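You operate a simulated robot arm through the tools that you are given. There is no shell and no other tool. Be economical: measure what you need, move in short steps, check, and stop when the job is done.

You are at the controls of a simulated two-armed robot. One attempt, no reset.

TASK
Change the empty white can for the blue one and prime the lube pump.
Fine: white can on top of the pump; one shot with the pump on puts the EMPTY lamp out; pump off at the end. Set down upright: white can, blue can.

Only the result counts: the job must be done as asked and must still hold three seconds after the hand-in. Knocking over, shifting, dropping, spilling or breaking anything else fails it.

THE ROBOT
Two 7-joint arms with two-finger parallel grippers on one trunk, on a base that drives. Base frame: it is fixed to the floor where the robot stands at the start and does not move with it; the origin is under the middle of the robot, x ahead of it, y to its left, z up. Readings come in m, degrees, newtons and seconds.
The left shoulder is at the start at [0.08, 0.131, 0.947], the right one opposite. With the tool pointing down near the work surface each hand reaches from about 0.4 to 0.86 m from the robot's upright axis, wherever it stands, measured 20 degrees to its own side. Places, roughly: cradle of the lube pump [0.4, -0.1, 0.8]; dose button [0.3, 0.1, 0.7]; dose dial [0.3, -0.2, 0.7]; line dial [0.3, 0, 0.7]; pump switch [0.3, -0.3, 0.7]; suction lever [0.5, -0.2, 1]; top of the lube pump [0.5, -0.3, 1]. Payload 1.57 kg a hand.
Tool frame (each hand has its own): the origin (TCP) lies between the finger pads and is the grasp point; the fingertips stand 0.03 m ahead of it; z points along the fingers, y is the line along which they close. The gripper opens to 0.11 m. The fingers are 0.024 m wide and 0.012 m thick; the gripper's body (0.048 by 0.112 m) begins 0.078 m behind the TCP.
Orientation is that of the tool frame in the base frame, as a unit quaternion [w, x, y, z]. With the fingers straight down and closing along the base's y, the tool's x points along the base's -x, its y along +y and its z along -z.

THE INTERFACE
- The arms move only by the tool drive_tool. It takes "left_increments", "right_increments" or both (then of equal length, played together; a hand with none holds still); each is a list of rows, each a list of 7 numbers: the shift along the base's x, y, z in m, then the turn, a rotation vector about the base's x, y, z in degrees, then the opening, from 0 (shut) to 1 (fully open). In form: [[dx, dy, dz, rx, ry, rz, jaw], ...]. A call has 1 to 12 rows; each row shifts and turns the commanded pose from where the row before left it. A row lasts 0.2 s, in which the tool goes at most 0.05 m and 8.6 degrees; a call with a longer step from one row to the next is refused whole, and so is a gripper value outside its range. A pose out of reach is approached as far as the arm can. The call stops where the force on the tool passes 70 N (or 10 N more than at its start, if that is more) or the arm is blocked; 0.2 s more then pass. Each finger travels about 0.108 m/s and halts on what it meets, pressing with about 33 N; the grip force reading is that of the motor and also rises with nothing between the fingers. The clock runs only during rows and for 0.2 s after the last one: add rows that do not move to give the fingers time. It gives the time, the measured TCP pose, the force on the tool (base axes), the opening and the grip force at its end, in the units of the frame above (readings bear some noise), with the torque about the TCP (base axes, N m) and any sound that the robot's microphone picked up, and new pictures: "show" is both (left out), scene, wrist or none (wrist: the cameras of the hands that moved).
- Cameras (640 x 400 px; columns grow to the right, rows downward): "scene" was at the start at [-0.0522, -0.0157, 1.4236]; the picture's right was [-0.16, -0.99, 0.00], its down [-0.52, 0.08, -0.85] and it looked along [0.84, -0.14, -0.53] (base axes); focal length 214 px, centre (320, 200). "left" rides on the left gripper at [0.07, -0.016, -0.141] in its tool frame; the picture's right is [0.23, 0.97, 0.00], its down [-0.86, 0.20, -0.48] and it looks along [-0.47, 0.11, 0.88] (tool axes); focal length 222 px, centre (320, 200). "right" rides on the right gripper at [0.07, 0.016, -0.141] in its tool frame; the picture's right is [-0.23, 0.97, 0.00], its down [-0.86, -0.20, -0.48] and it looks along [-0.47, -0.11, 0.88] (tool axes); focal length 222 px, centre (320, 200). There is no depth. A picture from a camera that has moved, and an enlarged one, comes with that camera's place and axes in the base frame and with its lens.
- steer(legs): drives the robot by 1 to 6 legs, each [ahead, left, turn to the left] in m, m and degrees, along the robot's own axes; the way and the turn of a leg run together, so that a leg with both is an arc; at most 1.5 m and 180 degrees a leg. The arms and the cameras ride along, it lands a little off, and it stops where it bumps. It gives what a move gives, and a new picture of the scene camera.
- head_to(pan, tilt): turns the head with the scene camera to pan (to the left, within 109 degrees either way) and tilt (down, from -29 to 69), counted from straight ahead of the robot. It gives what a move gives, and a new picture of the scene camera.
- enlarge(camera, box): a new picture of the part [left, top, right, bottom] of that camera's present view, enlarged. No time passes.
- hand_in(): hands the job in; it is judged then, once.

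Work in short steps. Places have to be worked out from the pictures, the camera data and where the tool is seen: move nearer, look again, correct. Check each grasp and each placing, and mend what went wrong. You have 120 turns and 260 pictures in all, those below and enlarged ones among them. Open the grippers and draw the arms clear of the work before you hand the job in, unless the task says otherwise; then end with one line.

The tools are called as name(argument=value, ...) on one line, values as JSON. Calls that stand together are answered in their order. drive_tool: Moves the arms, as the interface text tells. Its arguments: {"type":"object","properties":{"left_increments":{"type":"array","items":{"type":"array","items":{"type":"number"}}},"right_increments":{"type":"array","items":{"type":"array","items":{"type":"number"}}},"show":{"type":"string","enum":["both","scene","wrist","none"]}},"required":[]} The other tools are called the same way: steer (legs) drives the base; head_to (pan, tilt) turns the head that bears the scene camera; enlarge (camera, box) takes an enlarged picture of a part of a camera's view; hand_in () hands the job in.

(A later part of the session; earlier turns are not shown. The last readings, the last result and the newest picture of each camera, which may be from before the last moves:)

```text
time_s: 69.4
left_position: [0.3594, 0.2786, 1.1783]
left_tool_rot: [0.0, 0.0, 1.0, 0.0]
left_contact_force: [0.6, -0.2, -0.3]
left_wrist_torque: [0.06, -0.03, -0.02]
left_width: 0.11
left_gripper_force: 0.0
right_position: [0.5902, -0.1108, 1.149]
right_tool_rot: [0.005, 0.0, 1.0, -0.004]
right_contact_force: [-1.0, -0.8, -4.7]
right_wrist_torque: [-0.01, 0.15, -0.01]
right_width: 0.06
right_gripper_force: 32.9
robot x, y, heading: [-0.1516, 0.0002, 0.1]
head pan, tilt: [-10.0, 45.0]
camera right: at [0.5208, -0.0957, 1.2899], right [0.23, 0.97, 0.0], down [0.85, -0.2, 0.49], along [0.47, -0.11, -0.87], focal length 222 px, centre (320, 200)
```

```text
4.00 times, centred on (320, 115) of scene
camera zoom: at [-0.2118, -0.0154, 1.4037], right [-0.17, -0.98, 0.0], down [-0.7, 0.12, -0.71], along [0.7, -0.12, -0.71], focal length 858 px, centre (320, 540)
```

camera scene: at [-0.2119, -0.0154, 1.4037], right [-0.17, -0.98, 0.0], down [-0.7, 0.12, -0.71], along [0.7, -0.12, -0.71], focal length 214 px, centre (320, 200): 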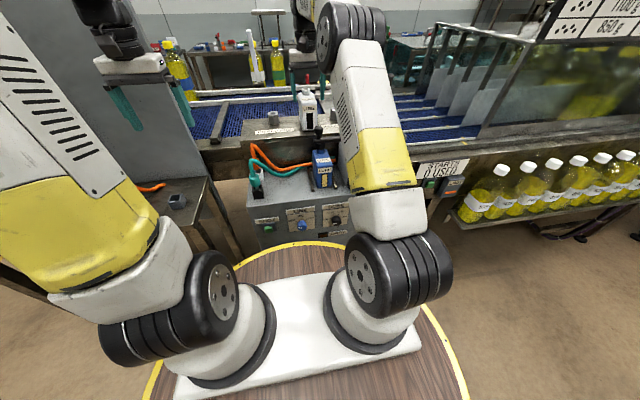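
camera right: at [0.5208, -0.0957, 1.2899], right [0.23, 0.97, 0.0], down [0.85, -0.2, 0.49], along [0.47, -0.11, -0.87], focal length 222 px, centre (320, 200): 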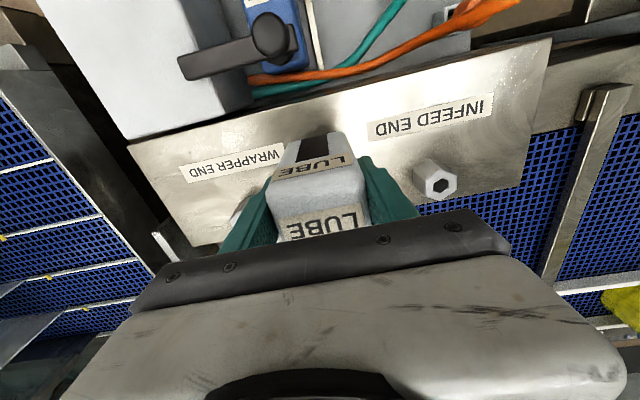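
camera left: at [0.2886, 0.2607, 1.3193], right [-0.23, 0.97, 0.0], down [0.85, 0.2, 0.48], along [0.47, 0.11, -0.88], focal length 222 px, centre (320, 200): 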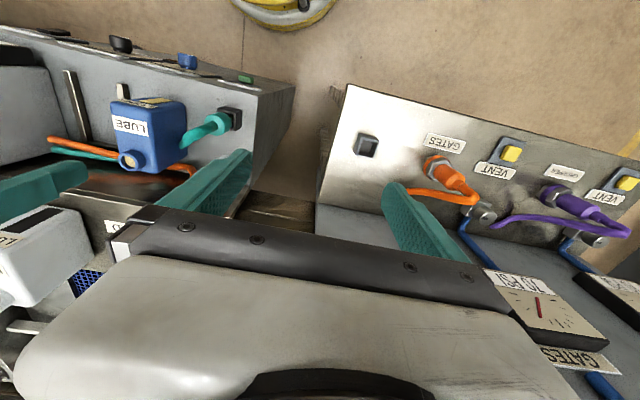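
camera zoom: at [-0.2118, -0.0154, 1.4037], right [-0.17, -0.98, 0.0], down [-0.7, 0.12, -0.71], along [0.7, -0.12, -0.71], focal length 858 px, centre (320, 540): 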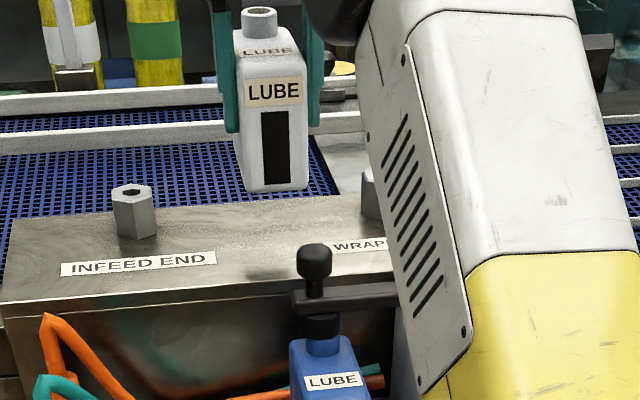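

White can held. I carry it over the pump box to (0.43,-0.315).

drive_tool(right_increments=[[-0.02, 0, 0.03, 0, 0, 0, 0], [-0.0235, -0.034, 0, 0, 0, 0, 0], [-0.0235, -0.034, 0, 0, 0, 0, 0], [-0.0235, -0.034, 0, 0, 0, 0, 0], [-0.0235, -0.034, 0, 0, 0, 0, 0], [-0.0235, -0.034, 0, 0, 0, 0, 0], [-0.0225, -0.034, 0, 0, 0, 0, 0], [0, 0, -0.04, 0, 0, 0, 0], [0, 0, 0, 0, 0, 0, 0]])

enlarge(camera="scene", box=[280, 75, 440, 175])

```text
time_s: 71.4
left_position: [0.3599, 0.279, 1.1788]
left_tool_rot: [0.0, 0.0, 1.0, 0.0]
left_contact_force: [-0.4, -0.9, 0.0]
left_wrist_torque: [0.03, 0.01, 0.0]
left_width: 0.1102
left_gripper_force: 0.0
right_position: [0.4305, -0.3164, 1.1391]
right_tool_rot: [0.004, 0.0, 1.0, -0.004]
right_contact_force: [0.6, 0.5, -4.8]
right_wrist_torque: [0.0, 0.14, -0.01]
right_width: 0.0599
right_gripper_force: 32.8
robot x, y, heading: [-0.1531, -0.0011, -0.2]
head pan, tilt: [-10.0, 45.0]
camera scene: at [-0.2119, -0.0155, 1.4037], right [-0.17, -0.98, 0.0], down [-0.7, 0.12, -0.71], along [0.7, -0.12, -0.71], focal length 214 px, centre (320, 200)
camera right: at [0.3604, -0.3007, 1.2793], right [0.23, 0.97, 0.0], down [0.85, -0.2, 0.49], along [0.47, -0.11, -0.87], focal length 222 px, centre (320, 200)
```

scene: 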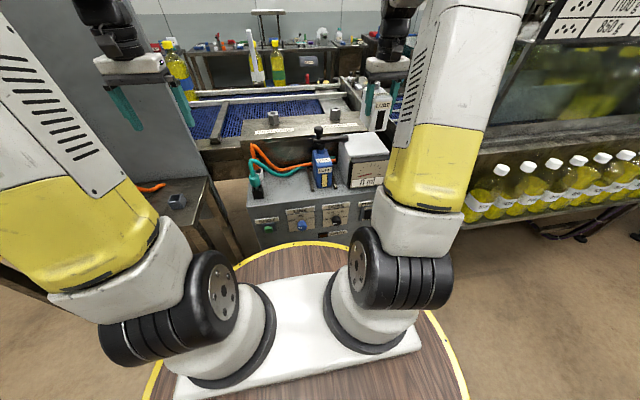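
right: 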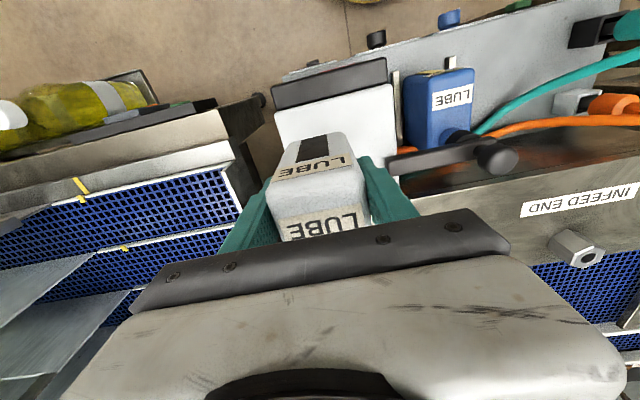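

```text
4.00 times, centred on (360, 125) of scene
camera zoom: at [-0.2119, -0.0155, 1.4037], right [-0.17, -0.98, 0.0], down [-0.7, 0.12, -0.71], along [0.7, -0.12, -0.71], focal length 858 px, centre (160, 500)
```

zoom: 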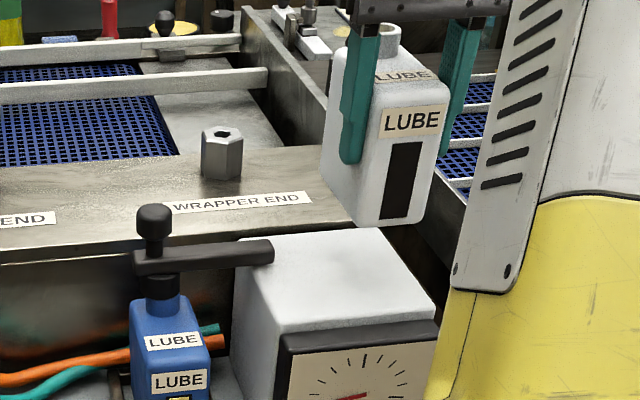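

The can would be close to the right edge, so I shift 2 cm left (y = -0.295), lower to near the top and check.

drive_tool(right_increments=[[0.002, 0.021, 0, 0, 0, 0, 0], [0, 0, -0.03, 0, 0, 0, 0], [0, 0, -0.03, 0, 0, 0, 0], [0, 0, 0, 0, 0, 0, 0]], show="none")

enlarge(camera="scene", box=[280, 75, 440, 175])

```text
time_s: 72.4
left_position: [0.3594, 0.2776, 1.1782]
left_tool_rot: [0.0, 0.0, 1.0, 0.0]
left_contact_force: [-0.3, 0.6, -0.3]
left_wrist_torque: [0.0, 0.0, 0.0]
left_width: 0.1099
left_gripper_force: 0.0
right_position: [0.4322, -0.2934, 1.0785]
right_tool_rot: [0.004, 0.0, 1.0, -0.004]
right_contact_force: [-0.3, -0.3, -4.2]
right_wrist_torque: [-0.01, 0.15, 0.03]
right_width: 0.0597
right_gripper_force: 32.6
robot x, y, heading: [-0.151, -0.0008, -0.1]
head pan, tilt: [-10.0, 45.0]
```

```text
4.00 times, centred on (360, 125) of scene
camera zoom: at [-0.2119, -0.0155, 1.4037], right [-0.17, -0.98, 0.0], down [-0.7, 0.12, -0.71], along [0.7, -0.12, -0.71], focal length 858 px, centre (160, 500)
```

zoom: 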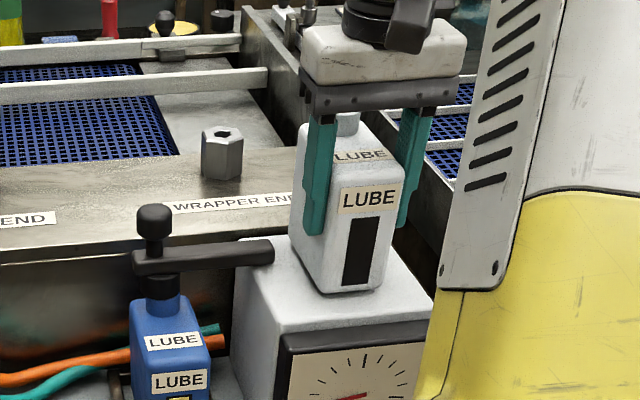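

Well placed over the box top. Lowering slowly.

drive_tool(right_increments=[[0, 0, -0.004, 0, 0, 0, 0], [0, 0, -0.004, 0, 0, 0, 0], [0, 0, 0, 0, 0, 0, 0]], show="none")

drive_tool(right_increments=[[0, 0, -0.003, 0, 0, 0, 0], [0, 0, 0, 0, 0, 0, 0]], show="none")

enlarge(camera="scene", box=[340, 115, 400, 153])

```text
time_s: 73.2
left_position: [0.3588, 0.2796, 1.1788]
left_tool_rot: [0.001, 0.0, 1.0, 0.0]
left_contact_force: [0.2, 0.3, -0.1]
left_wrist_torque: [-0.03, 0.0, 0.0]
left_width: 0.1101
left_gripper_force: 0.1
right_position: [0.4333, -0.2932, 1.0747]
right_tool_rot: [0.007, 0.0, 1.0, -0.003]
right_contact_force: [-3.8, 0.9, 24.1]
right_wrist_torque: [0.86, -0.21, -0.04]
right_width: 0.0591
right_gripper_force: 32.9
robot x, y, heading: [-0.1495, -0.0003, -0.0]
head pan, tilt: [-10.0, 45.0]
```

```text
time_s: 73.8
left_position: [0.3594, 0.2791, 1.1784]
left_tool_rot: [0.0, 0.0, 1.0, 0.0]
left_contact_force: [1.1, 0.3, 0.0]
left_wrist_torque: [-0.01, -0.04, 0.0]
left_width: 0.1098
left_gripper_force: 0.0
right_position: [0.4327, -0.2939, 1.0698]
right_tool_rot: [0.007, 0.0, 1.0, -0.003]
right_contact_force: [2.2, -0.1, 30.2]
right_wrist_torque: [1.08, -0.15, -0.25]
right_width: 0.0597
right_gripper_force: 32.5
robot x, y, heading: [-0.1517, 0.001, -0.2]
head pan, tilt: [-10.0, 45.0]
```

```text
10.53 times, centred on (370, 134) of scene
camera zoom: at [-0.2127, -0.015, 1.4037], right [-0.17, -0.98, 0.0], down [-0.7, 0.12, -0.71], along [0.7, -0.12, -0.71], focal length 2258 px, centre (-206, 895)
```

zoom: 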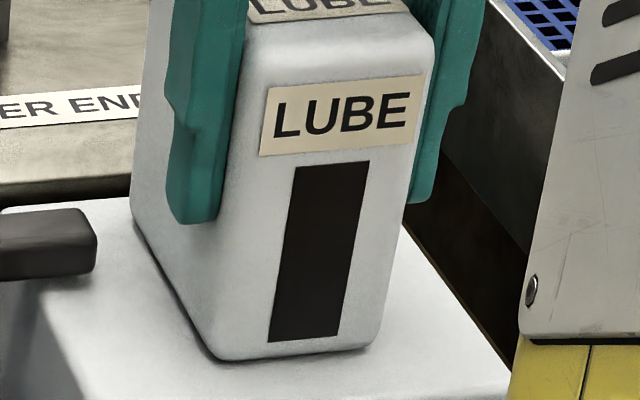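

Contact made, the can stands on the box top. I release and rise.

drive_tool(right_increments=[[0, 0, 0.002, 0, 0, 0, 0.0], [0, 0, 0, 0, 0, 0, 0.62], [0, 0, 0, 0, 0, 0, 0.72], [0, 0, 0, 0, 0, 0, 0.72], [0, 0, 0.03, 0, 0, 0, 0.72], [0, 0, 0.04, 0, 0, 0, 0.72], [0, 0, 0.045, 0, 0, 0, 0.72], [-0.02, 0, 0.04, 0, 0, 0, 0.72]], show="wrist")

enlarge(camera="scene", box=[280, 75, 440, 175])

```text
time_s: 75.6
left_position: [0.3593, 0.2783, 1.1775]
left_tool_rot: [-0.001, 0.001, 1.0, -0.001]
left_contact_force: [-0.1, 0.1, 0.2]
left_wrist_torque: [0.02, 0.04, 0.0]
left_width: 0.1101
left_gripper_force: 0.1
right_position: [0.4128, -0.2945, 1.2248]
right_tool_rot: [0.005, -0.001, 1.0, -0.002]
right_contact_force: [0.7, 0.0, 0.5]
right_wrist_torque: [0.0, 0.02, 0.02]
right_width: 0.0793
right_gripper_force: 0.0
robot x, y, heading: [-0.1532, 0.0016, -0.0]
head pan, tilt: [-10.0, 45.0]
camera right: at [0.3434, -0.2789, 1.3655], right [0.23, 0.97, 0.0], down [0.85, -0.2, 0.49], along [0.47, -0.11, -0.87], focal length 222 px, centre (320, 200)
```

right: 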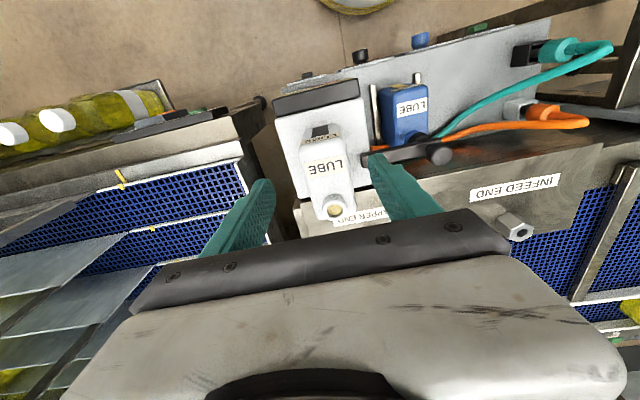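

```text
4.00 times, centred on (360, 125) of scene
camera zoom: at [-0.2117, -0.0155, 1.4037], right [-0.17, -0.98, 0.0], down [-0.7, 0.12, -0.71], along [0.7, -0.12, -0.71], focal length 858 px, centre (160, 500)
```

zoom: 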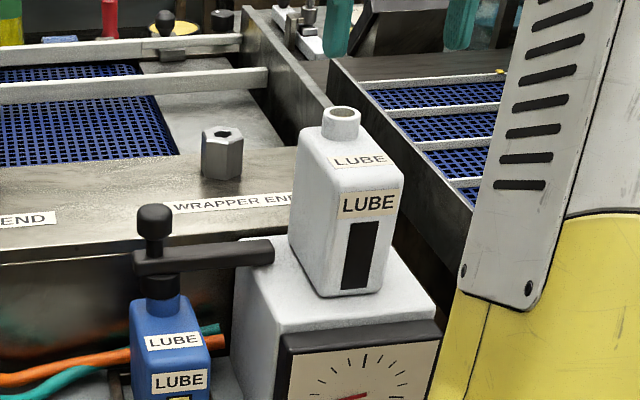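

White can stands on the pump box. Now the panel: I back the base up 0.25 m to reach and see the switch and button.

steer(legs=[[-0.25, 0, 0]])

enlarge(camera="scene", box=[240, 90, 400, 215])

```text
time_s: 77.4
left_position: [0.1096, 0.2784, 1.1792]
left_tool_rot: [0.0, 0.0, 1.0, -0.001]
left_contact_force: [0.2, 0.4, 0.3]
left_wrist_torque: [-0.03, 0.01, 0.0]
left_width: 0.1101
left_gripper_force: 0.0
right_position: [0.1623, -0.2943, 1.2244]
right_tool_rot: [0.004, 0.0, 1.0, -0.004]
right_contact_force: [-0.3, 1.2, -0.3]
right_wrist_torque: [-0.01, 0.06, 0.0]
right_width: 0.0794
right_gripper_force: 0.0
robot x, y, heading: [-0.4011, 0.0015, 0.2]
head pan, tilt: [-10.0, 45.0]
camera scene: at [-0.4623, -0.0158, 1.4037], right [-0.17, -0.99, 0.0], down [-0.7, 0.12, -0.71], along [0.7, -0.12, -0.71], focal length 214 px, centre (320, 200)
```

scene: 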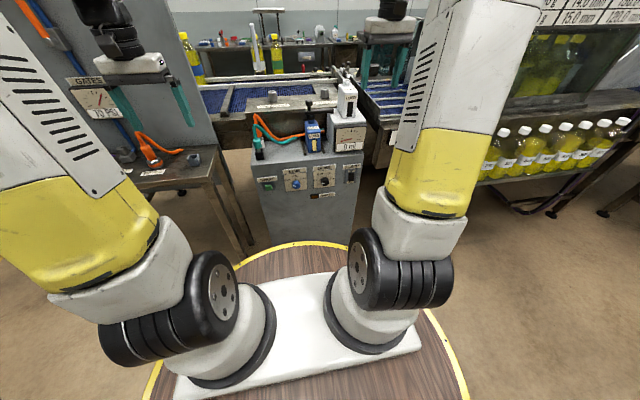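

```text
3.20 times, centred on (320, 152) of scene
camera zoom: at [-0.4623, -0.0158, 1.4037], right [-0.17, -0.99, 0.0], down [-0.7, 0.12, -0.71], along [0.7, -0.12, -0.71], focal length 686 px, centre (320, 352)
```

zoom: 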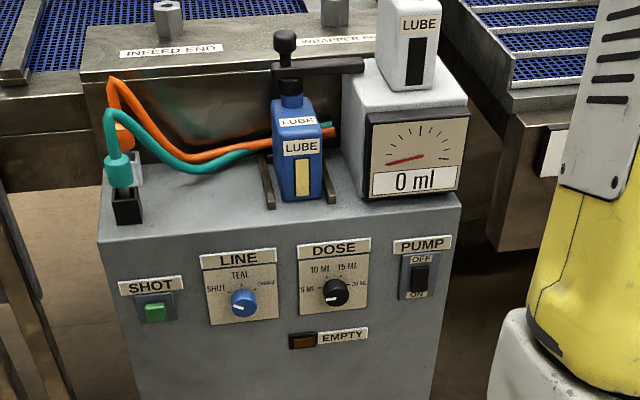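

enlarge(camera="scene", box=[336, 162, 366, 182])

enlarge(camera="scene", box=[305, 165, 345, 205])

head_to(pan=-10, tilt=38)

```text
16.00 times, centred on (351, 172) of scene
camera zoom: at [-0.4623, -0.0158, 1.4037], right [-0.17, -0.99, 0.0], down [-0.7, 0.12, -0.71], along [0.7, -0.12, -0.71], focal length 3432 px, centre (-176, 648)
```

zoom: 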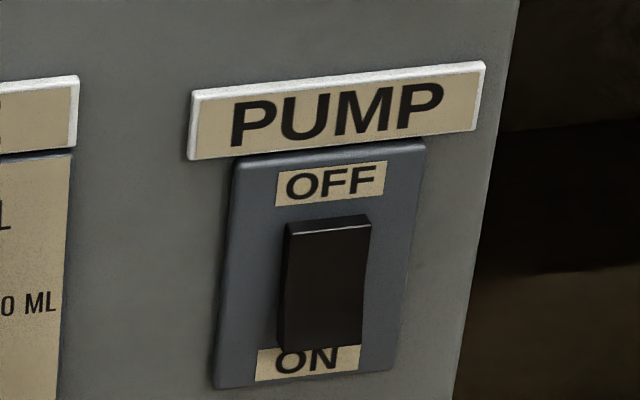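

```text
10.00 times, centred on (325, 185) of scene
camera zoom: at [-0.4623, -0.0158, 1.4037], right [-0.17, -0.99, 0.0], down [-0.7, 0.12, -0.71], along [0.7, -0.12, -0.71], focal length 2145 px, centre (270, 350)
```

zoom: 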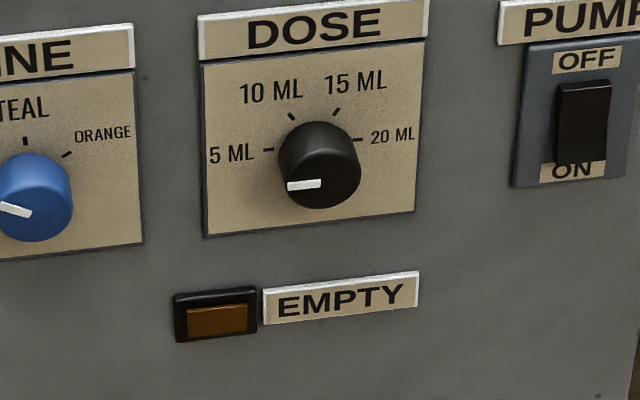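

```text
time_s: 78.1
left_position: [0.1076, 0.2796, 1.1785]
left_tool_rot: [0.0, -0.002, 1.0, 0.001]
left_contact_force: [-0.4, -0.8, 0.0]
left_wrist_torque: [0.0, -0.01, -0.04]
left_width: 0.11
left_gripper_force: 0.1
right_position: [0.163, -0.2938, 1.2228]
right_tool_rot: [0.004, 0.0, 1.0, -0.003]
right_contact_force: [0.7, 0.7, 0.2]
right_wrist_torque: [0.03, 0.01, 0.01]
right_width: 0.0793
right_gripper_force: 0.1
robot x, y, heading: [-0.4041, -0.0021, 0.1]
head pan, tilt: [-10.0, 38.0]
camera scene: at [-0.4576, -0.0167, 1.4139], right [-0.17, -0.99, 0.0], down [-0.61, 0.11, -0.79], along [0.78, -0.14, -0.62], focal length 214 px, centre (320, 200)
```

scene: 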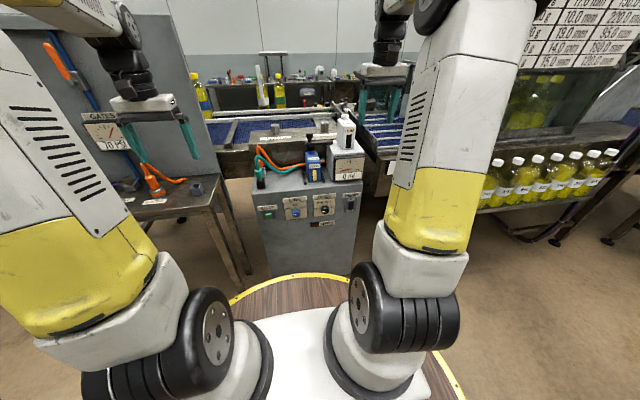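

Rocker centre is at about (0.314,-0.305,0.746), SHOT button about (0.314,0.095,0.742); the rocker's lower (ON) half sticks out. I pitch the right hand 60° to point forward and lower it in front of the switch, fingers shut.

drive_tool(right_increments=[[0, 0, -0.03, 0, -8.5, 0, 0], [0, 0, -0.03, 0, -8.5, 0, 0], [0, 0, -0.03, 0, -8.5, 0, 0], [0, -0.002, -0.03, 0, -8.5, 0, 0], [0, -0.002, -0.03, 0, -8.5, 0, 0], [0, -0.002, -0.04, 0, -8.5, 0, 0], [0, -0.002, -0.04, 0, -8.5, 0, 0], [0.01, -0.002, -0.045, 0, 0, 0, 0], [0.01, -0.001, -0.045, 0, 0, 0, 0], [0.01, 0, -0.045, 0, 0, 0, 0]])

```text
time_s: 80.3
left_position: [0.1084, 0.2792, 1.1773]
left_tool_rot: [0.001, -0.002, 1.0, 0.0]
left_contact_force: [-0.2, -0.3, 0.0]
left_wrist_torque: [0.03, -0.05, 0.0]
left_width: 0.1101
left_gripper_force: 0.2
right_position: [0.191, -0.2847, 0.8777]
right_tool_rot: [0.452, -0.013, 0.891, 0.04]
right_contact_force: [-0.1, 0.5, 0.8]
right_wrist_torque: [0.01, 0.01, 0.0]
right_width: 0.0002
right_gripper_force: 21.6
right hand out of reach, approached as far as the arm can: row 5, 6
robot x, y, heading: [-0.4008, 0.0001, -0.1]
head pan, tilt: [-10.0, 38.0]
camera scene: at [-0.4581, -0.0167, 1.4139], right [-0.17, -0.99, 0.0], down [-0.61, 0.11, -0.79], along [0.78, -0.14, -0.62], focal length 214 px, centre (320, 200)
camera right: at [0.0366, -0.281, 0.9052], right [0.08, 0.97, 0.24], down [0.13, -0.25, 0.96], along [0.99, -0.04, -0.15], focal length 222 px, centre (320, 200)
```

scene: 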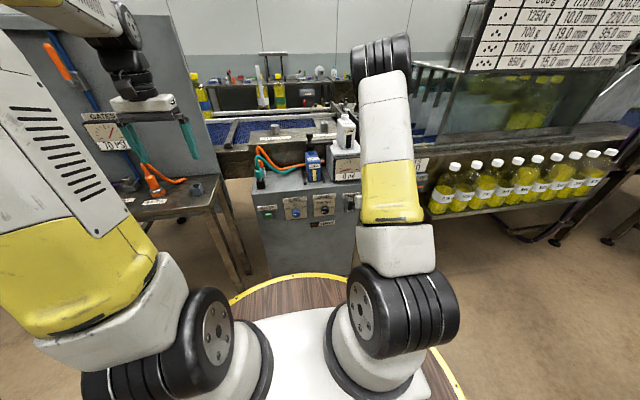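
right: 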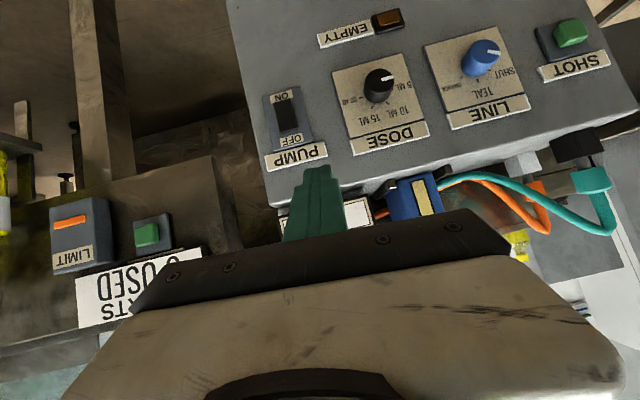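

The right wrist sees the panel nicely; rocker at (0.314,-0.307,0.743). I take out the small yaw and go down to just in front of the lower (ON) half.

drive_tool(right_increments=[[0.01, -0.006, -0.04, 0, 0, -3, 0], [0.01, -0.006, -0.04, 0, 0, -3, 0], [0.015, -0.006, -0.035, 0, 0, 0, 0], [0.015, -0.005, -0.025, 0, 0, 0, 0], [0, 0, 0, 0, 0, 0, 0]])

enlarge(camera="right", box=[220, 40, 420, 200])

```text
time_s: 81.5
left_position: [0.1093, 0.2777, 1.1784]
left_tool_rot: [0.0, -0.001, 1.0, 0.0]
left_contact_force: [0.2, -1.0, -0.5]
left_wrist_torque: [0.0, 0.02, -0.02]
left_width: 0.1101
left_gripper_force: 0.0
right_position: [0.2423, -0.305, 0.7397]
right_tool_rot: [0.453, 0.034, 0.89, 0.017]
right_contact_force: [-0.6, 0.0, -0.1]
right_wrist_torque: [-0.02, 0.0, 0.0]
right_width: 0.0
right_gripper_force: 21.5
robot x, y, heading: [-0.4041, 0.0, -0.1]
head pan, tilt: [-10.0, 38.0]
camera scene: at [-0.4576, -0.0166, 1.4139], right [-0.17, -0.99, 0.0], down [-0.61, 0.11, -0.79], along [0.78, -0.14, -0.62], focal length 214 px, centre (320, 200)
camera right: at [0.0889, -0.2858, 0.7662], right [0.18, 0.95, 0.24], down [0.11, -0.26, 0.96], along [0.98, -0.14, -0.15], focal length 222 px, centre (320, 200)
```

scene: 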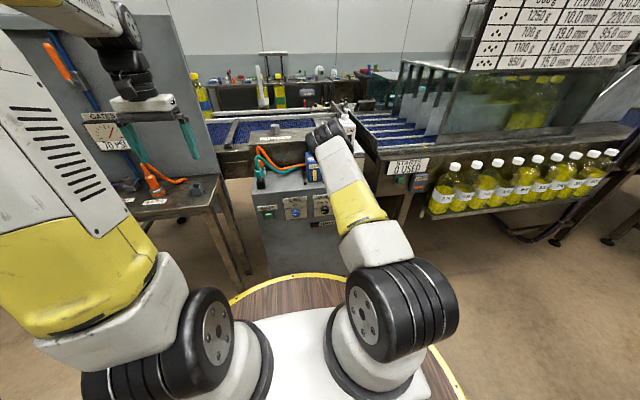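
right: 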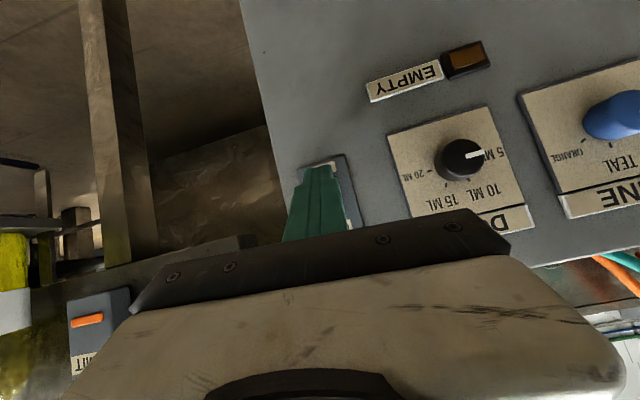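

```text
2.50 times, centred on (320, 120) of right
camera zoom: at [0.0889, -0.2858, 0.7662], right [0.18, 0.95, 0.24], down [0.11, -0.26, 0.96], along [0.98, -0.14, -0.15], focal length 555 px, centre (320, 400)
```

zoom: 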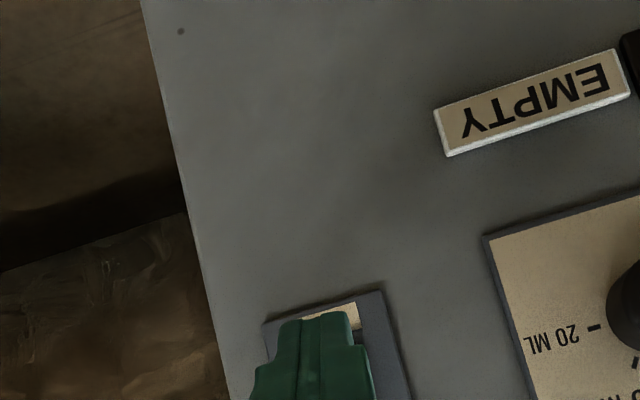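

The fingertips are lined up with the ON half. I push forward in small steps.

drive_tool(right_increments=[[0.025, 0, 0, 0, 0, 0, 0], [0.008, 0, 0, 0, 0, 0, 0], [0.005, 0, 0, 0, 0, 0, 0], [0.004, 0, 0, 0, 0, 0, 0]], show="wrist")

enlarge(camera="right", box=[260, 20, 500, 200])

```text
time_s: 82.5
left_position: [0.1091, 0.2794, 1.1778]
left_tool_rot: [0.0, -0.001, 1.0, 0.0]
left_contact_force: [-0.4, -0.2, 0.4]
left_wrist_torque: [0.0, 0.02, -0.02]
left_width: 0.1097
left_gripper_force: 0.0
right_position: [0.2827, -0.3063, 0.7392]
right_tool_rot: [0.453, 0.033, 0.891, 0.017]
right_contact_force: [-0.2, 0.7, -0.3]
right_wrist_torque: [0.02, 0.01, 0.0]
right_width: 0.0
right_gripper_force: 21.6
robot x, y, heading: [-0.4054, 0.0015, 0.4]
head pan, tilt: [-10.0, 38.0]
camera right: at [0.1306, -0.286, 0.7658], right [0.18, 0.95, 0.24], down [0.11, -0.26, 0.96], along [0.98, -0.14, -0.15], focal length 222 px, centre (320, 200)
```

right: 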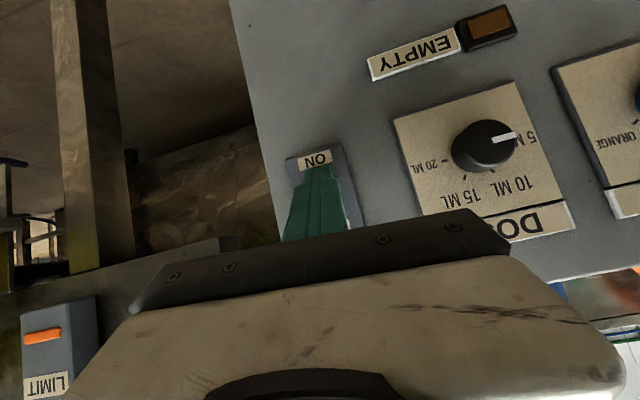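

```text
2.22 times, centred on (380, 110) of right
camera zoom: at [0.1306, -0.286, 0.7658], right [0.18, 0.95, 0.24], down [0.11, -0.26, 0.96], along [0.98, -0.14, -0.15], focal length 494 px, centre (187, 400)
```

zoom: 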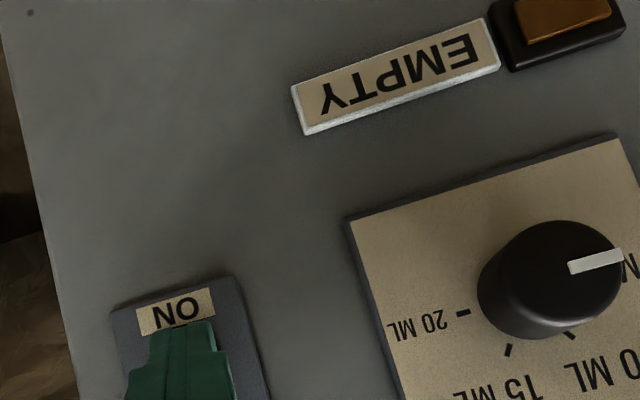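

No contact yet; continue forward.

drive_tool(right_increments=[[0.004, 0, 0, 0, 0, 0, 0], [0.004, 0, 0, 0, 0, 0, 0], [0.003, 0, 0, 0, 0, 0, 0]], show="wrist")

```text
time_s: 83.3
left_position: [0.1085, 0.2782, 1.1784]
left_tool_rot: [-0.001, -0.002, 1.0, 0.0]
left_contact_force: [-0.3, 0.1, 0.7]
left_wrist_torque: [-0.01, 0.01, 0.0]
left_width: 0.1102
left_gripper_force: 0.1
right_position: [0.2955, -0.3054, 0.7379]
right_tool_rot: [0.453, 0.033, 0.891, 0.017]
right_contact_force: [1.3, 0.8, 0.1]
right_wrist_torque: [0.02, -0.02, -0.01]
right_width: 0.0
right_gripper_force: 21.5
robot x, y, heading: [-0.402, -0.0009, 0.1]
head pan, tilt: [-10.0, 38.0]
camera right: at [0.1417, -0.2856, 0.7656], right [0.18, 0.95, 0.24], down [0.11, -0.26, 0.96], along [0.98, -0.14, -0.15], focal length 222 px, centre (320, 200)
```

right: 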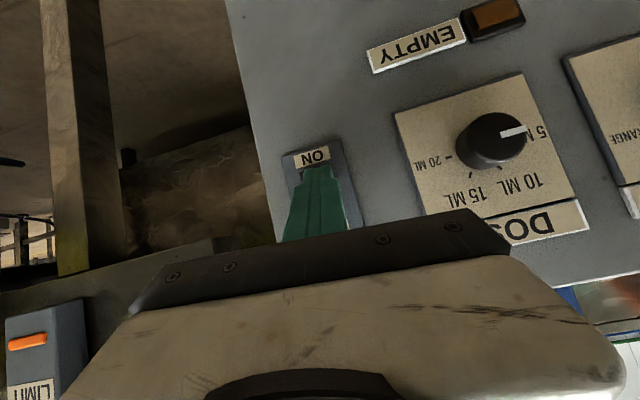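

The rocker's lower end is visible just below the tip; I drop 8 mm and keep pushing.

drive_tool(right_increments=[[-0.004, 0, -0.009, 0, 0, 0, 0], [0.006, 0, 0, 0, 0, 0, 0], [0.004, 0, 0, 0, 0, 0, 0], [0.004, 0, 0, 0, 0, 0, 0]], show="wrist")

```text
time_s: 84.3
left_position: [0.1061, 0.2789, 1.1789]
left_tool_rot: [0.002, 0.0, 1.0, 0.0]
left_contact_force: [0.9, 1.5, -0.7]
left_wrist_torque: [0.03, 0.01, -0.03]
left_width: 0.1102
left_gripper_force: 0.1
right_position: [0.2995, -0.3066, 0.7266]
right_tool_rot: [0.448, 0.035, 0.893, 0.015]
right_contact_force: [-47.7, 5.6, 6.3]
right_wrist_torque: [0.09, 0.2, 0.26]
right_width: 0.0
right_gripper_force: 21.0
robot x, y, heading: [-0.403, -0.0002, -0.0]
head pan, tilt: [-10.0, 38.0]
camera right: at [0.1464, -0.2865, 0.7555], right [0.18, 0.95, 0.24], down [0.12, -0.26, 0.96], along [0.98, -0.15, -0.16], focal length 222 px, centre (320, 200)
```

right: 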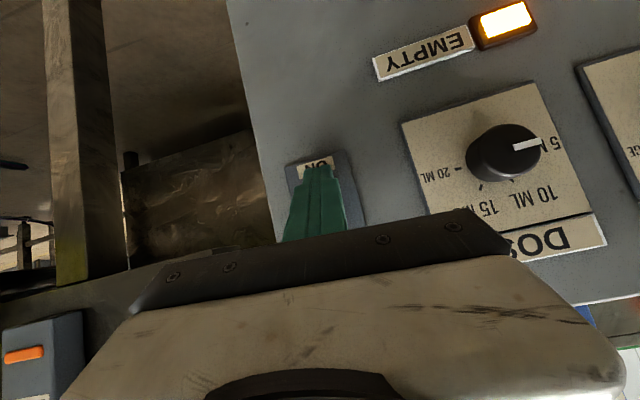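

Pump is ON and the EMPTY lamp is lit. I retract the right hand 5 cm, raise it slightly, and bring the left hand, pitched forward and shut, before the SHOT button at about (0.32,0.094,0.732).

drive_tool(right_increments=[[-0.025, 0, 0, 0, 0, 0, 0], [-0.03, 0, 0.01, 0, 0, 0, 0], [0, 0, 0.02, 0, 0, 0, 0], [0, 0, 0.01, 0, 0, 0, 0], [0, 0, 0, 0, 0, 0, 0], [0, 0, 0, 0, 0, 0, 0], [0, 0, 0, 0, 0, 0, 0], [0, 0, 0, 0, 0, 0, 0], [0, 0, 0, 0, 0, 0, 0], [0, 0, 0, 0, 0, 0, 0]], left_increments=[[0.02, -0.018, -0.04, 0, 0, 0, 0], [0.02, -0.018, -0.04, 0, -6, 0, 0], [0.02, -0.018, -0.04, 0, -6, 0, 0], [0.01, -0.018, -0.04, 0, -6, 0, 0], [0.005, -0.018, -0.04, 0, -6, 0, 0], [0.0, -0.018, -0.04, 0, -6, 0, 0], [0.0, -0.018, -0.04, 0, -6, 0, 0], [0.005, -0.018, -0.04, 0, -6, 0, 0], [0.01, -0.02, -0.04, 0, -6, 0, 0], [0.01, -0.02, -0.04, 0, -6, 0, 0]])

```text
time_s: 86.5
left_position: [0.2068, 0.0955, 0.7771]
left_tool_rot: [0.455, -0.001, 0.89, 0.0]
left_contact_force: [-0.4, 0.7, 0.1]
left_wrist_torque: [-0.03, 0.02, 0.02]
left_width: 0.0
left_gripper_force: 21.5
right_position: [0.2504, -0.3051, 0.7691]
right_tool_rot: [0.453, 0.033, 0.891, 0.017]
right_contact_force: [0.9, 0.1, 0.1]
right_wrist_torque: [-0.03, 0.0, 0.0]
right_width: 0.0
right_gripper_force: 21.6
robot x, y, heading: [-0.4001, 0.0005, -0.0]
head pan, tilt: [-10.0, 38.0]
camera scene: at [-0.4579, -0.0165, 1.4139], right [-0.17, -0.99, 0.0], down [-0.61, 0.11, -0.79], along [0.78, -0.14, -0.62], focal length 214 px, centre (320, 200)
camera right: at [0.0964, -0.285, 0.7973], right [0.18, 0.95, 0.24], down [0.11, -0.26, 0.96], along [0.98, -0.14, -0.15], focal length 222 px, centre (320, 200)
camera left: at [0.0511, 0.0766, 0.8036], right [-0.14, 0.97, -0.18], down [0.11, 0.2, 0.97], along [0.98, 0.11, -0.14], focal length 222 px, centre (320, 200)
```

scene: 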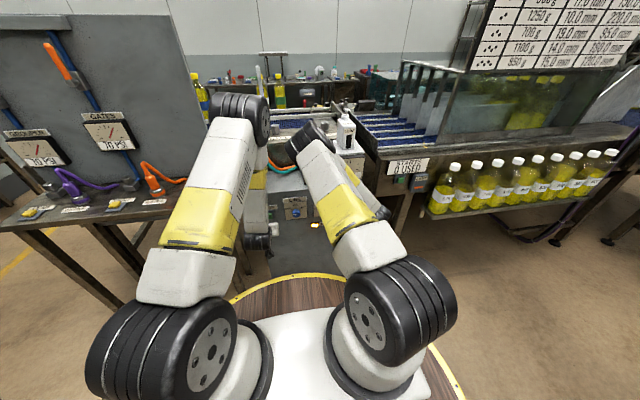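
right: 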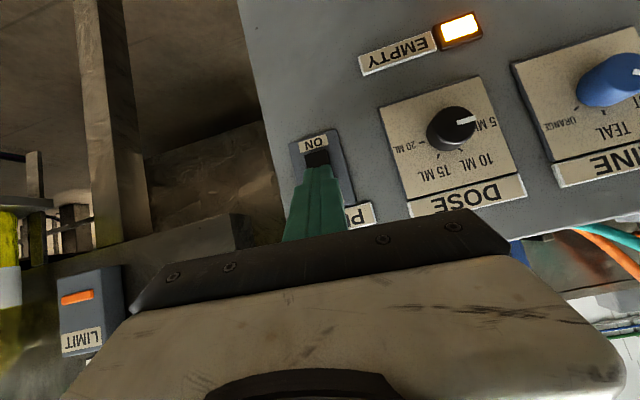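
left: 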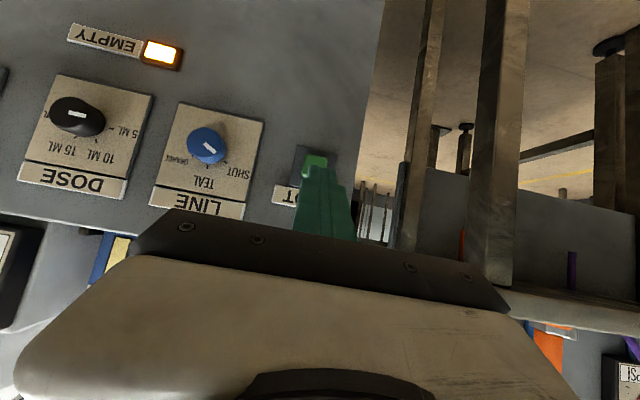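

enlarge(camera="left", box=[240, 110, 380, 220])

```text
3.64 times, centred on (310, 165) of left
camera zoom: at [0.0511, 0.0766, 0.8036], right [-0.14, 0.97, -0.18], down [0.11, 0.2, 0.97], along [0.98, 0.11, -0.14], focal length 808 px, centre (356, 327)
```

zoom: 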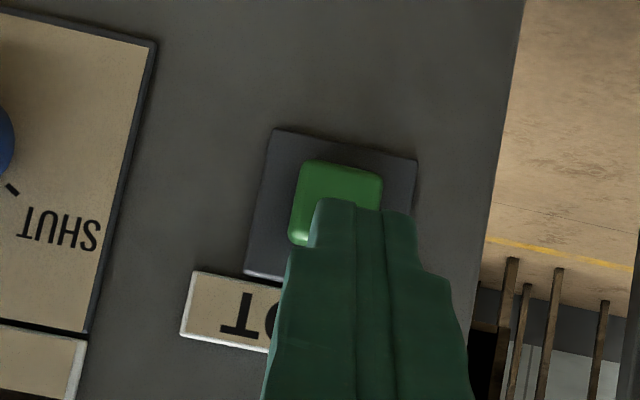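

Button centre is at about (0.318,0.0915,0.726). I move the left fingertips to just in front of it.

drive_tool(left_increments=[[0.015, -0.002, -0.022, 0, 0, 0, 0], [0.02, -0.002, -0.021, 0, 0, 0, 0], [0.025, 0, 0, 0, 0, 0, 0], [0, 0, 0, 0, 0, 0, 0]], show="wrist")

enlarge(camera="left", box=[240, 110, 380, 220])

```text
time_s: 87.5
left_position: [0.2678, 0.0915, 0.7365]
left_tool_rot: [0.454, 0.0, 0.891, 0.0]
left_contact_force: [-0.8, -0.4, -0.3]
left_wrist_torque: [0.0, -0.01, 0.0]
left_width: 0.0
left_gripper_force: 21.1
right_position: [0.2501, -0.3051, 0.7695]
right_tool_rot: [0.453, 0.034, 0.891, 0.017]
right_contact_force: [-0.1, 0.4, -0.3]
right_wrist_torque: [-0.01, -0.03, -0.01]
right_width: 0.0
right_gripper_force: 20.8
robot x, y, heading: [-0.398, 0.0049, 0.0]
head pan, tilt: [-10.0, 38.0]
camera left: at [0.1119, 0.073, 0.7615], right [-0.13, 0.97, -0.18], down [0.12, 0.2, 0.97], along [0.98, 0.11, -0.14], focal length 222 px, centre (320, 200)
```

left: 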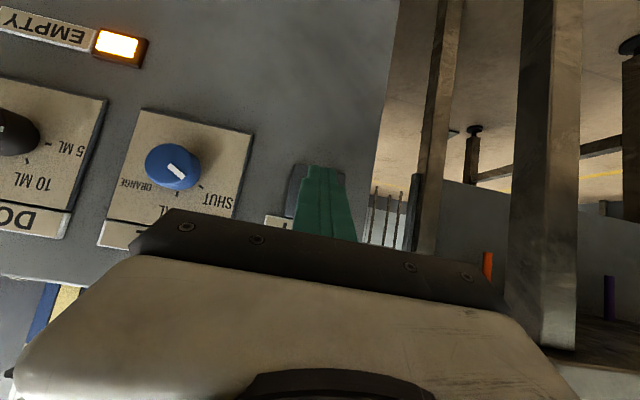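

```text
3.64 times, centred on (310, 165) of left
camera zoom: at [0.1119, 0.073, 0.7615], right [-0.13, 0.97, -0.18], down [0.12, 0.2, 0.97], along [0.98, 0.11, -0.14], focal length 808 px, centre (356, 327)
```

zoom: 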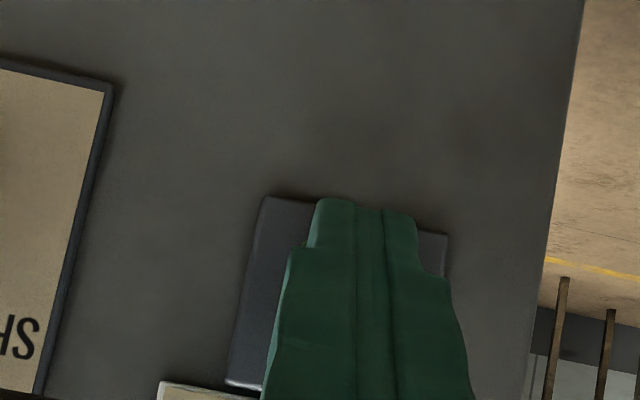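

drive_tool(left_increments=[[0.01, 0, 0, 0, 0, 0, 0], [0.008, 0, 0, 0, 0, 0, 0], [0.005, 0, 0, 0, 0, 0, 0]], show="wrist")

```text
time_s: 88.3
left_position: [0.2907, 0.0918, 0.7343]
left_tool_rot: [0.454, 0.0, 0.891, 0.0]
left_contact_force: [0.6, -0.7, -0.5]
left_wrist_torque: [0.02, -0.01, -0.01]
left_width: 0.0001
left_gripper_force: 21.4
right_position: [0.2507, -0.3046, 0.7676]
right_tool_rot: [0.453, 0.033, 0.891, 0.018]
right_contact_force: [-0.1, 0.3, 0.6]
right_wrist_torque: [-0.01, -0.03, 0.02]
right_width: 0.0001
right_gripper_force: 21.3
robot x, y, heading: [-0.4034, -0.0022, 0.4]
head pan, tilt: [-10.0, 38.0]
camera left: at [0.1346, 0.0731, 0.7618], right [-0.13, 0.97, -0.18], down [0.12, 0.2, 0.97], along [0.98, 0.11, -0.14], focal length 222 px, centre (320, 200)
```

left: 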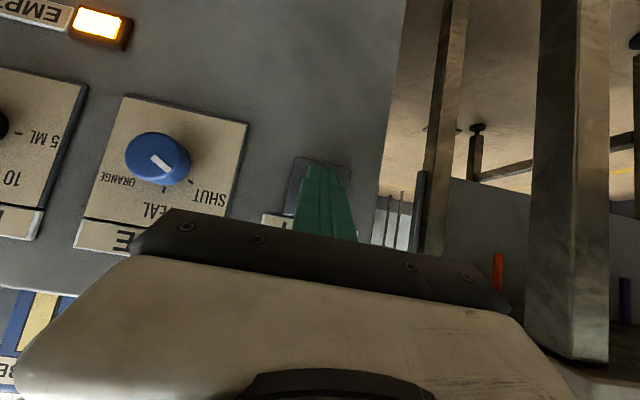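

drive_tool(left_increments=[[0.004, 0, 0, 0, 0, 0, 0], [0.004, 0, 0, 0, 0, 0, 0], [0.003, 0, 0, 0, 0, 0, 0]], show="wrist")

```text
time_s: 89.1
left_position: [0.3001, 0.0902, 0.7341]
left_tool_rot: [0.453, 0.0, 0.891, -0.001]
left_contact_force: [-15.3, -1.1, 4.6]
left_wrist_torque: [-0.01, 0.0, -0.02]
left_width: 0.0003
left_gripper_force: 21.1
right_position: [0.2498, -0.3056, 0.7696]
right_tool_rot: [0.453, 0.032, 0.891, 0.018]
right_contact_force: [-0.5, 0.3, -0.8]
right_wrist_torque: [0.01, -0.03, 0.02]
right_width: 0.0001
right_gripper_force: 21.2
robot x, y, heading: [-0.3985, 0.0004, 0.1]
head pan, tilt: [-10.0, 38.0]
heard: click
camera left: at [0.1442, 0.073, 0.7615], right [-0.14, 0.97, -0.18], down [0.12, 0.2, 0.97], along [0.98, 0.11, -0.14], focal length 222 px, centre (320, 200)
```

left: 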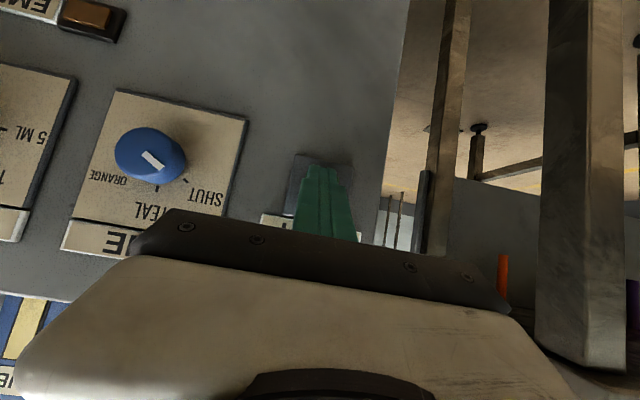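

Click heard and the EMPTY lamp went out. I retract the left hand and push the right fingertips towards the upper (OFF) half.

drive_tool(left_increments=[[-0.03, 0, 0, 0, 0, 0, 0], [-0.04, 0, 0, 0, 0, 0, 0], [-0.02, 0, 0, 0, 0, 0, 0], [0, 0, 0, 0, 0, 0, 0]], right_increments=[[0.02, 0, 0, 0, 0, 0, 0], [0.012, 0, 0, 0, 0, 0, 0], [0.005, 0, 0, 0, 0, 0, 0], [0.003, 0, 0, 0, 0, 0, 0]], show="wrist")

```text
time_s: 90.1
left_position: [0.2129, 0.0914, 0.7349]
left_tool_rot: [0.454, 0.0, 0.891, 0.0]
left_contact_force: [-0.1, -0.8, 0.2]
left_wrist_torque: [0.03, -0.01, -0.02]
left_width: 0.0001
left_gripper_force: 21.4
right_position: [0.2905, -0.305, 0.7679]
right_tool_rot: [0.453, 0.032, 0.891, 0.019]
right_contact_force: [0.7, 0.1, -0.3]
right_wrist_torque: [-0.03, -0.03, 0.0]
right_width: 0.0001
right_gripper_force: 21.3
robot x, y, heading: [-0.4074, 0.0026, 0.2]
head pan, tilt: [-10.0, 38.0]
camera right: at [0.1368, -0.2856, 0.7965], right [0.18, 0.95, 0.24], down [0.11, -0.26, 0.96], along [0.98, -0.14, -0.15], focal length 222 px, centre (320, 200)
camera left: at [0.0562, 0.0731, 0.7612], right [-0.13, 0.97, -0.18], down [0.11, 0.2, 0.97], along [0.98, 0.11, -0.14], focal length 222 px, centre (320, 200)
```

right: 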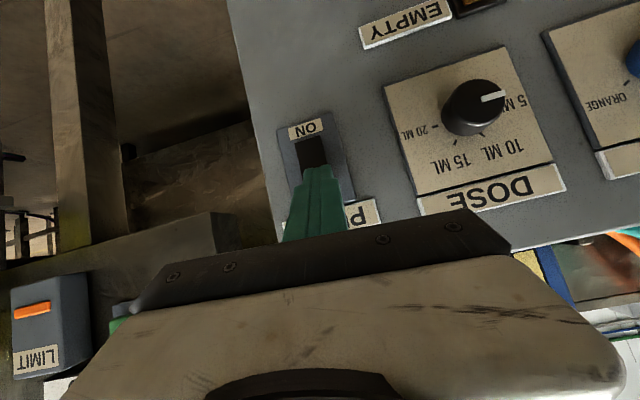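
left: 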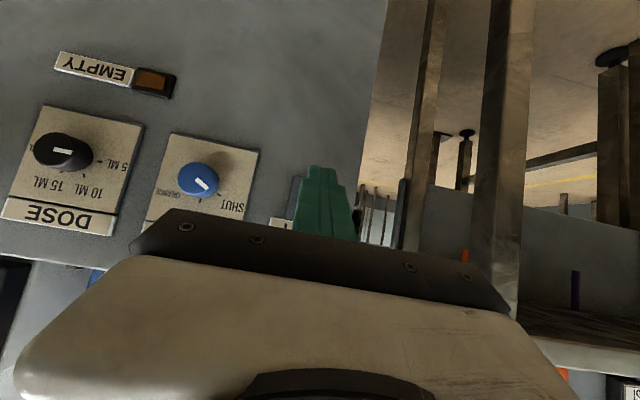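

Lamp stays out. The right tip is over the rocker's upper half; I push on until it clicks.

drive_tool(right_increments=[[0.004, 0, 0, 0, 0, 0, 0], [0.004, 0, 0, 0, 0, 0, 0], [0.004, 0, 0, 0, 0, 0, 0]], show="wrist")

```text
time_s: 90.9
left_position: [0.2128, 0.0913, 0.7358]
left_tool_rot: [0.454, 0.0, 0.891, -0.001]
left_contact_force: [0.9, 0.1, -1.2]
left_wrist_torque: [0.01, -0.02, -0.02]
left_width: 0.0
left_gripper_force: 20.6
right_position: [0.3015, -0.3058, 0.7701]
right_tool_rot: [0.454, 0.033, 0.89, 0.017]
right_contact_force: [-1.1, 0.7, 0.1]
right_wrist_torque: [-0.02, 0.01, 0.01]
right_width: 0.0
right_gripper_force: 21.4
robot x, y, heading: [-0.4034, 0.0037, -0.0]
head pan, tilt: [-10.0, 38.0]
camera right: at [0.1488, -0.2855, 0.7964], right [0.18, 0.95, 0.24], down [0.11, -0.26, 0.96], along [0.98, -0.14, -0.15], focal length 222 px, centre (320, 200)
```

right: 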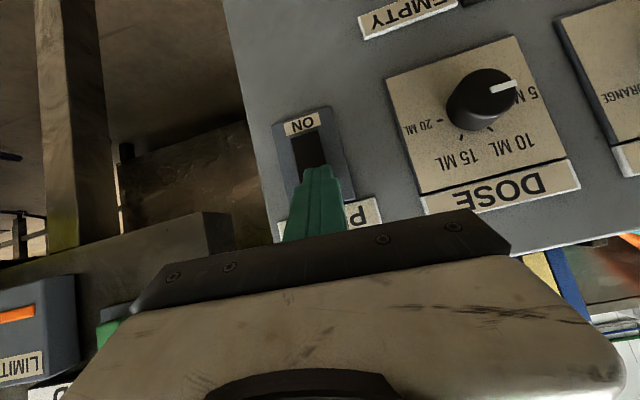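

No contact; the tip is probably at or above the rocker's upper end. I back off, lower 12 mm and push again.

drive_tool(right_increments=[[-0.02, 0, 0, 0, 0, 0, 0], [0, 0, -0.012, 0, 0, 0, 0], [0.012, 0, 0, 0, 0, 0, 0], [0.004, 0, 0, 0, 0, 0, 0], [0.004, 0, 0, 0, 0, 0, 0]], show="wrist")

```text
time_s: 92.1
left_position: [0.2122, 0.091, 0.7357]
left_tool_rot: [0.455, -0.001, 0.89, 0.0]
left_contact_force: [-0.1, 0.3, 0.0]
left_wrist_torque: [0.01, -0.05, -0.03]
left_width: 0.0001
left_gripper_force: 21.3
right_position: [0.3001, -0.3064, 0.7569]
right_tool_rot: [0.452, 0.033, 0.891, 0.017]
right_contact_force: [-17.4, 3.4, 7.4]
right_wrist_torque: [0.07, -0.11, 0.15]
right_width: 0.0
right_gripper_force: 21.9
robot x, y, heading: [-0.4021, -0.0033, 0.1]
head pan, tilt: [-10.0, 38.0]
camera right: at [0.1467, -0.2857, 0.784], right [0.18, 0.95, 0.24], down [0.11, -0.26, 0.96], along [0.98, -0.14, -0.15], focal length 222 px, centre (320, 200)
```

right: 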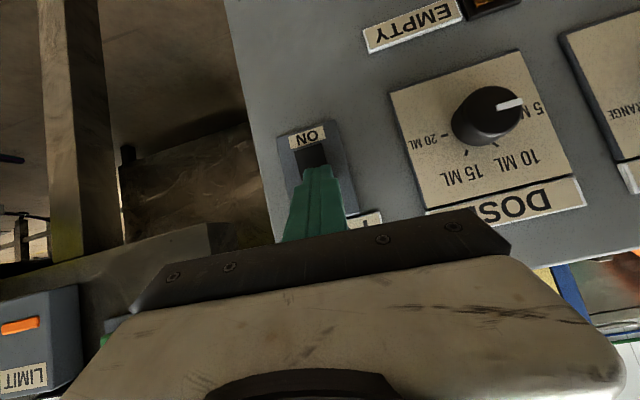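

Contact now (17 N). A few mm more.

drive_tool(right_increments=[[0.003, 0, 0, 0, 0, 0, 0], [0.002, 0, 0, 0, 0, 0, 0], [0, 0, 0, 0, 0, 0, 0]], show="wrist")

```text
time_s: 92.7
left_position: [0.212, 0.0904, 0.7356]
left_tool_rot: [0.455, 0.0, 0.89, 0.0]
left_contact_force: [-0.8, 0.1, 0.5]
left_wrist_torque: [0.0, 0.0, -0.01]
left_width: 0.0
left_gripper_force: 21.1
right_position: [0.3001, -0.3066, 0.754]
right_tool_rot: [0.448, 0.035, 0.893, 0.016]
right_contact_force: [-19.5, 4.2, 9.7]
right_wrist_torque: [0.08, -0.1, 0.11]
right_width: 0.0001
right_gripper_force: 21.5
robot x, y, heading: [-0.406, -0.0, 0.3]
head pan, tilt: [-10.0, 38.0]
stopped in row 2 (right hand): the force on the tool passed its limit at 74 N (the readings are from after the stop); the commanded pose is now the measured one
camera right: at [0.1468, -0.2864, 0.7833], right [0.18, 0.95, 0.24], down [0.12, -0.26, 0.96], along [0.98, -0.15, -0.16], focal length 222 px, centre (320, 200)
```

right: 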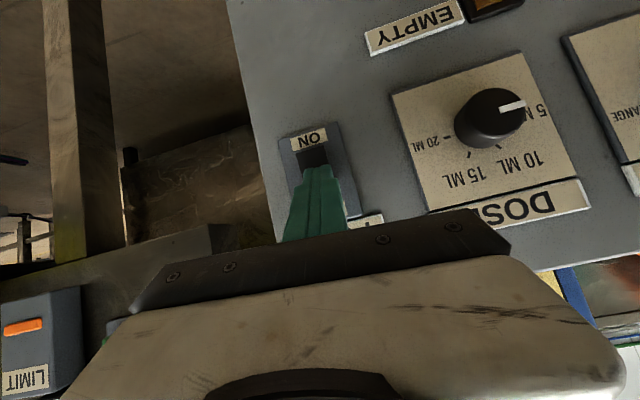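

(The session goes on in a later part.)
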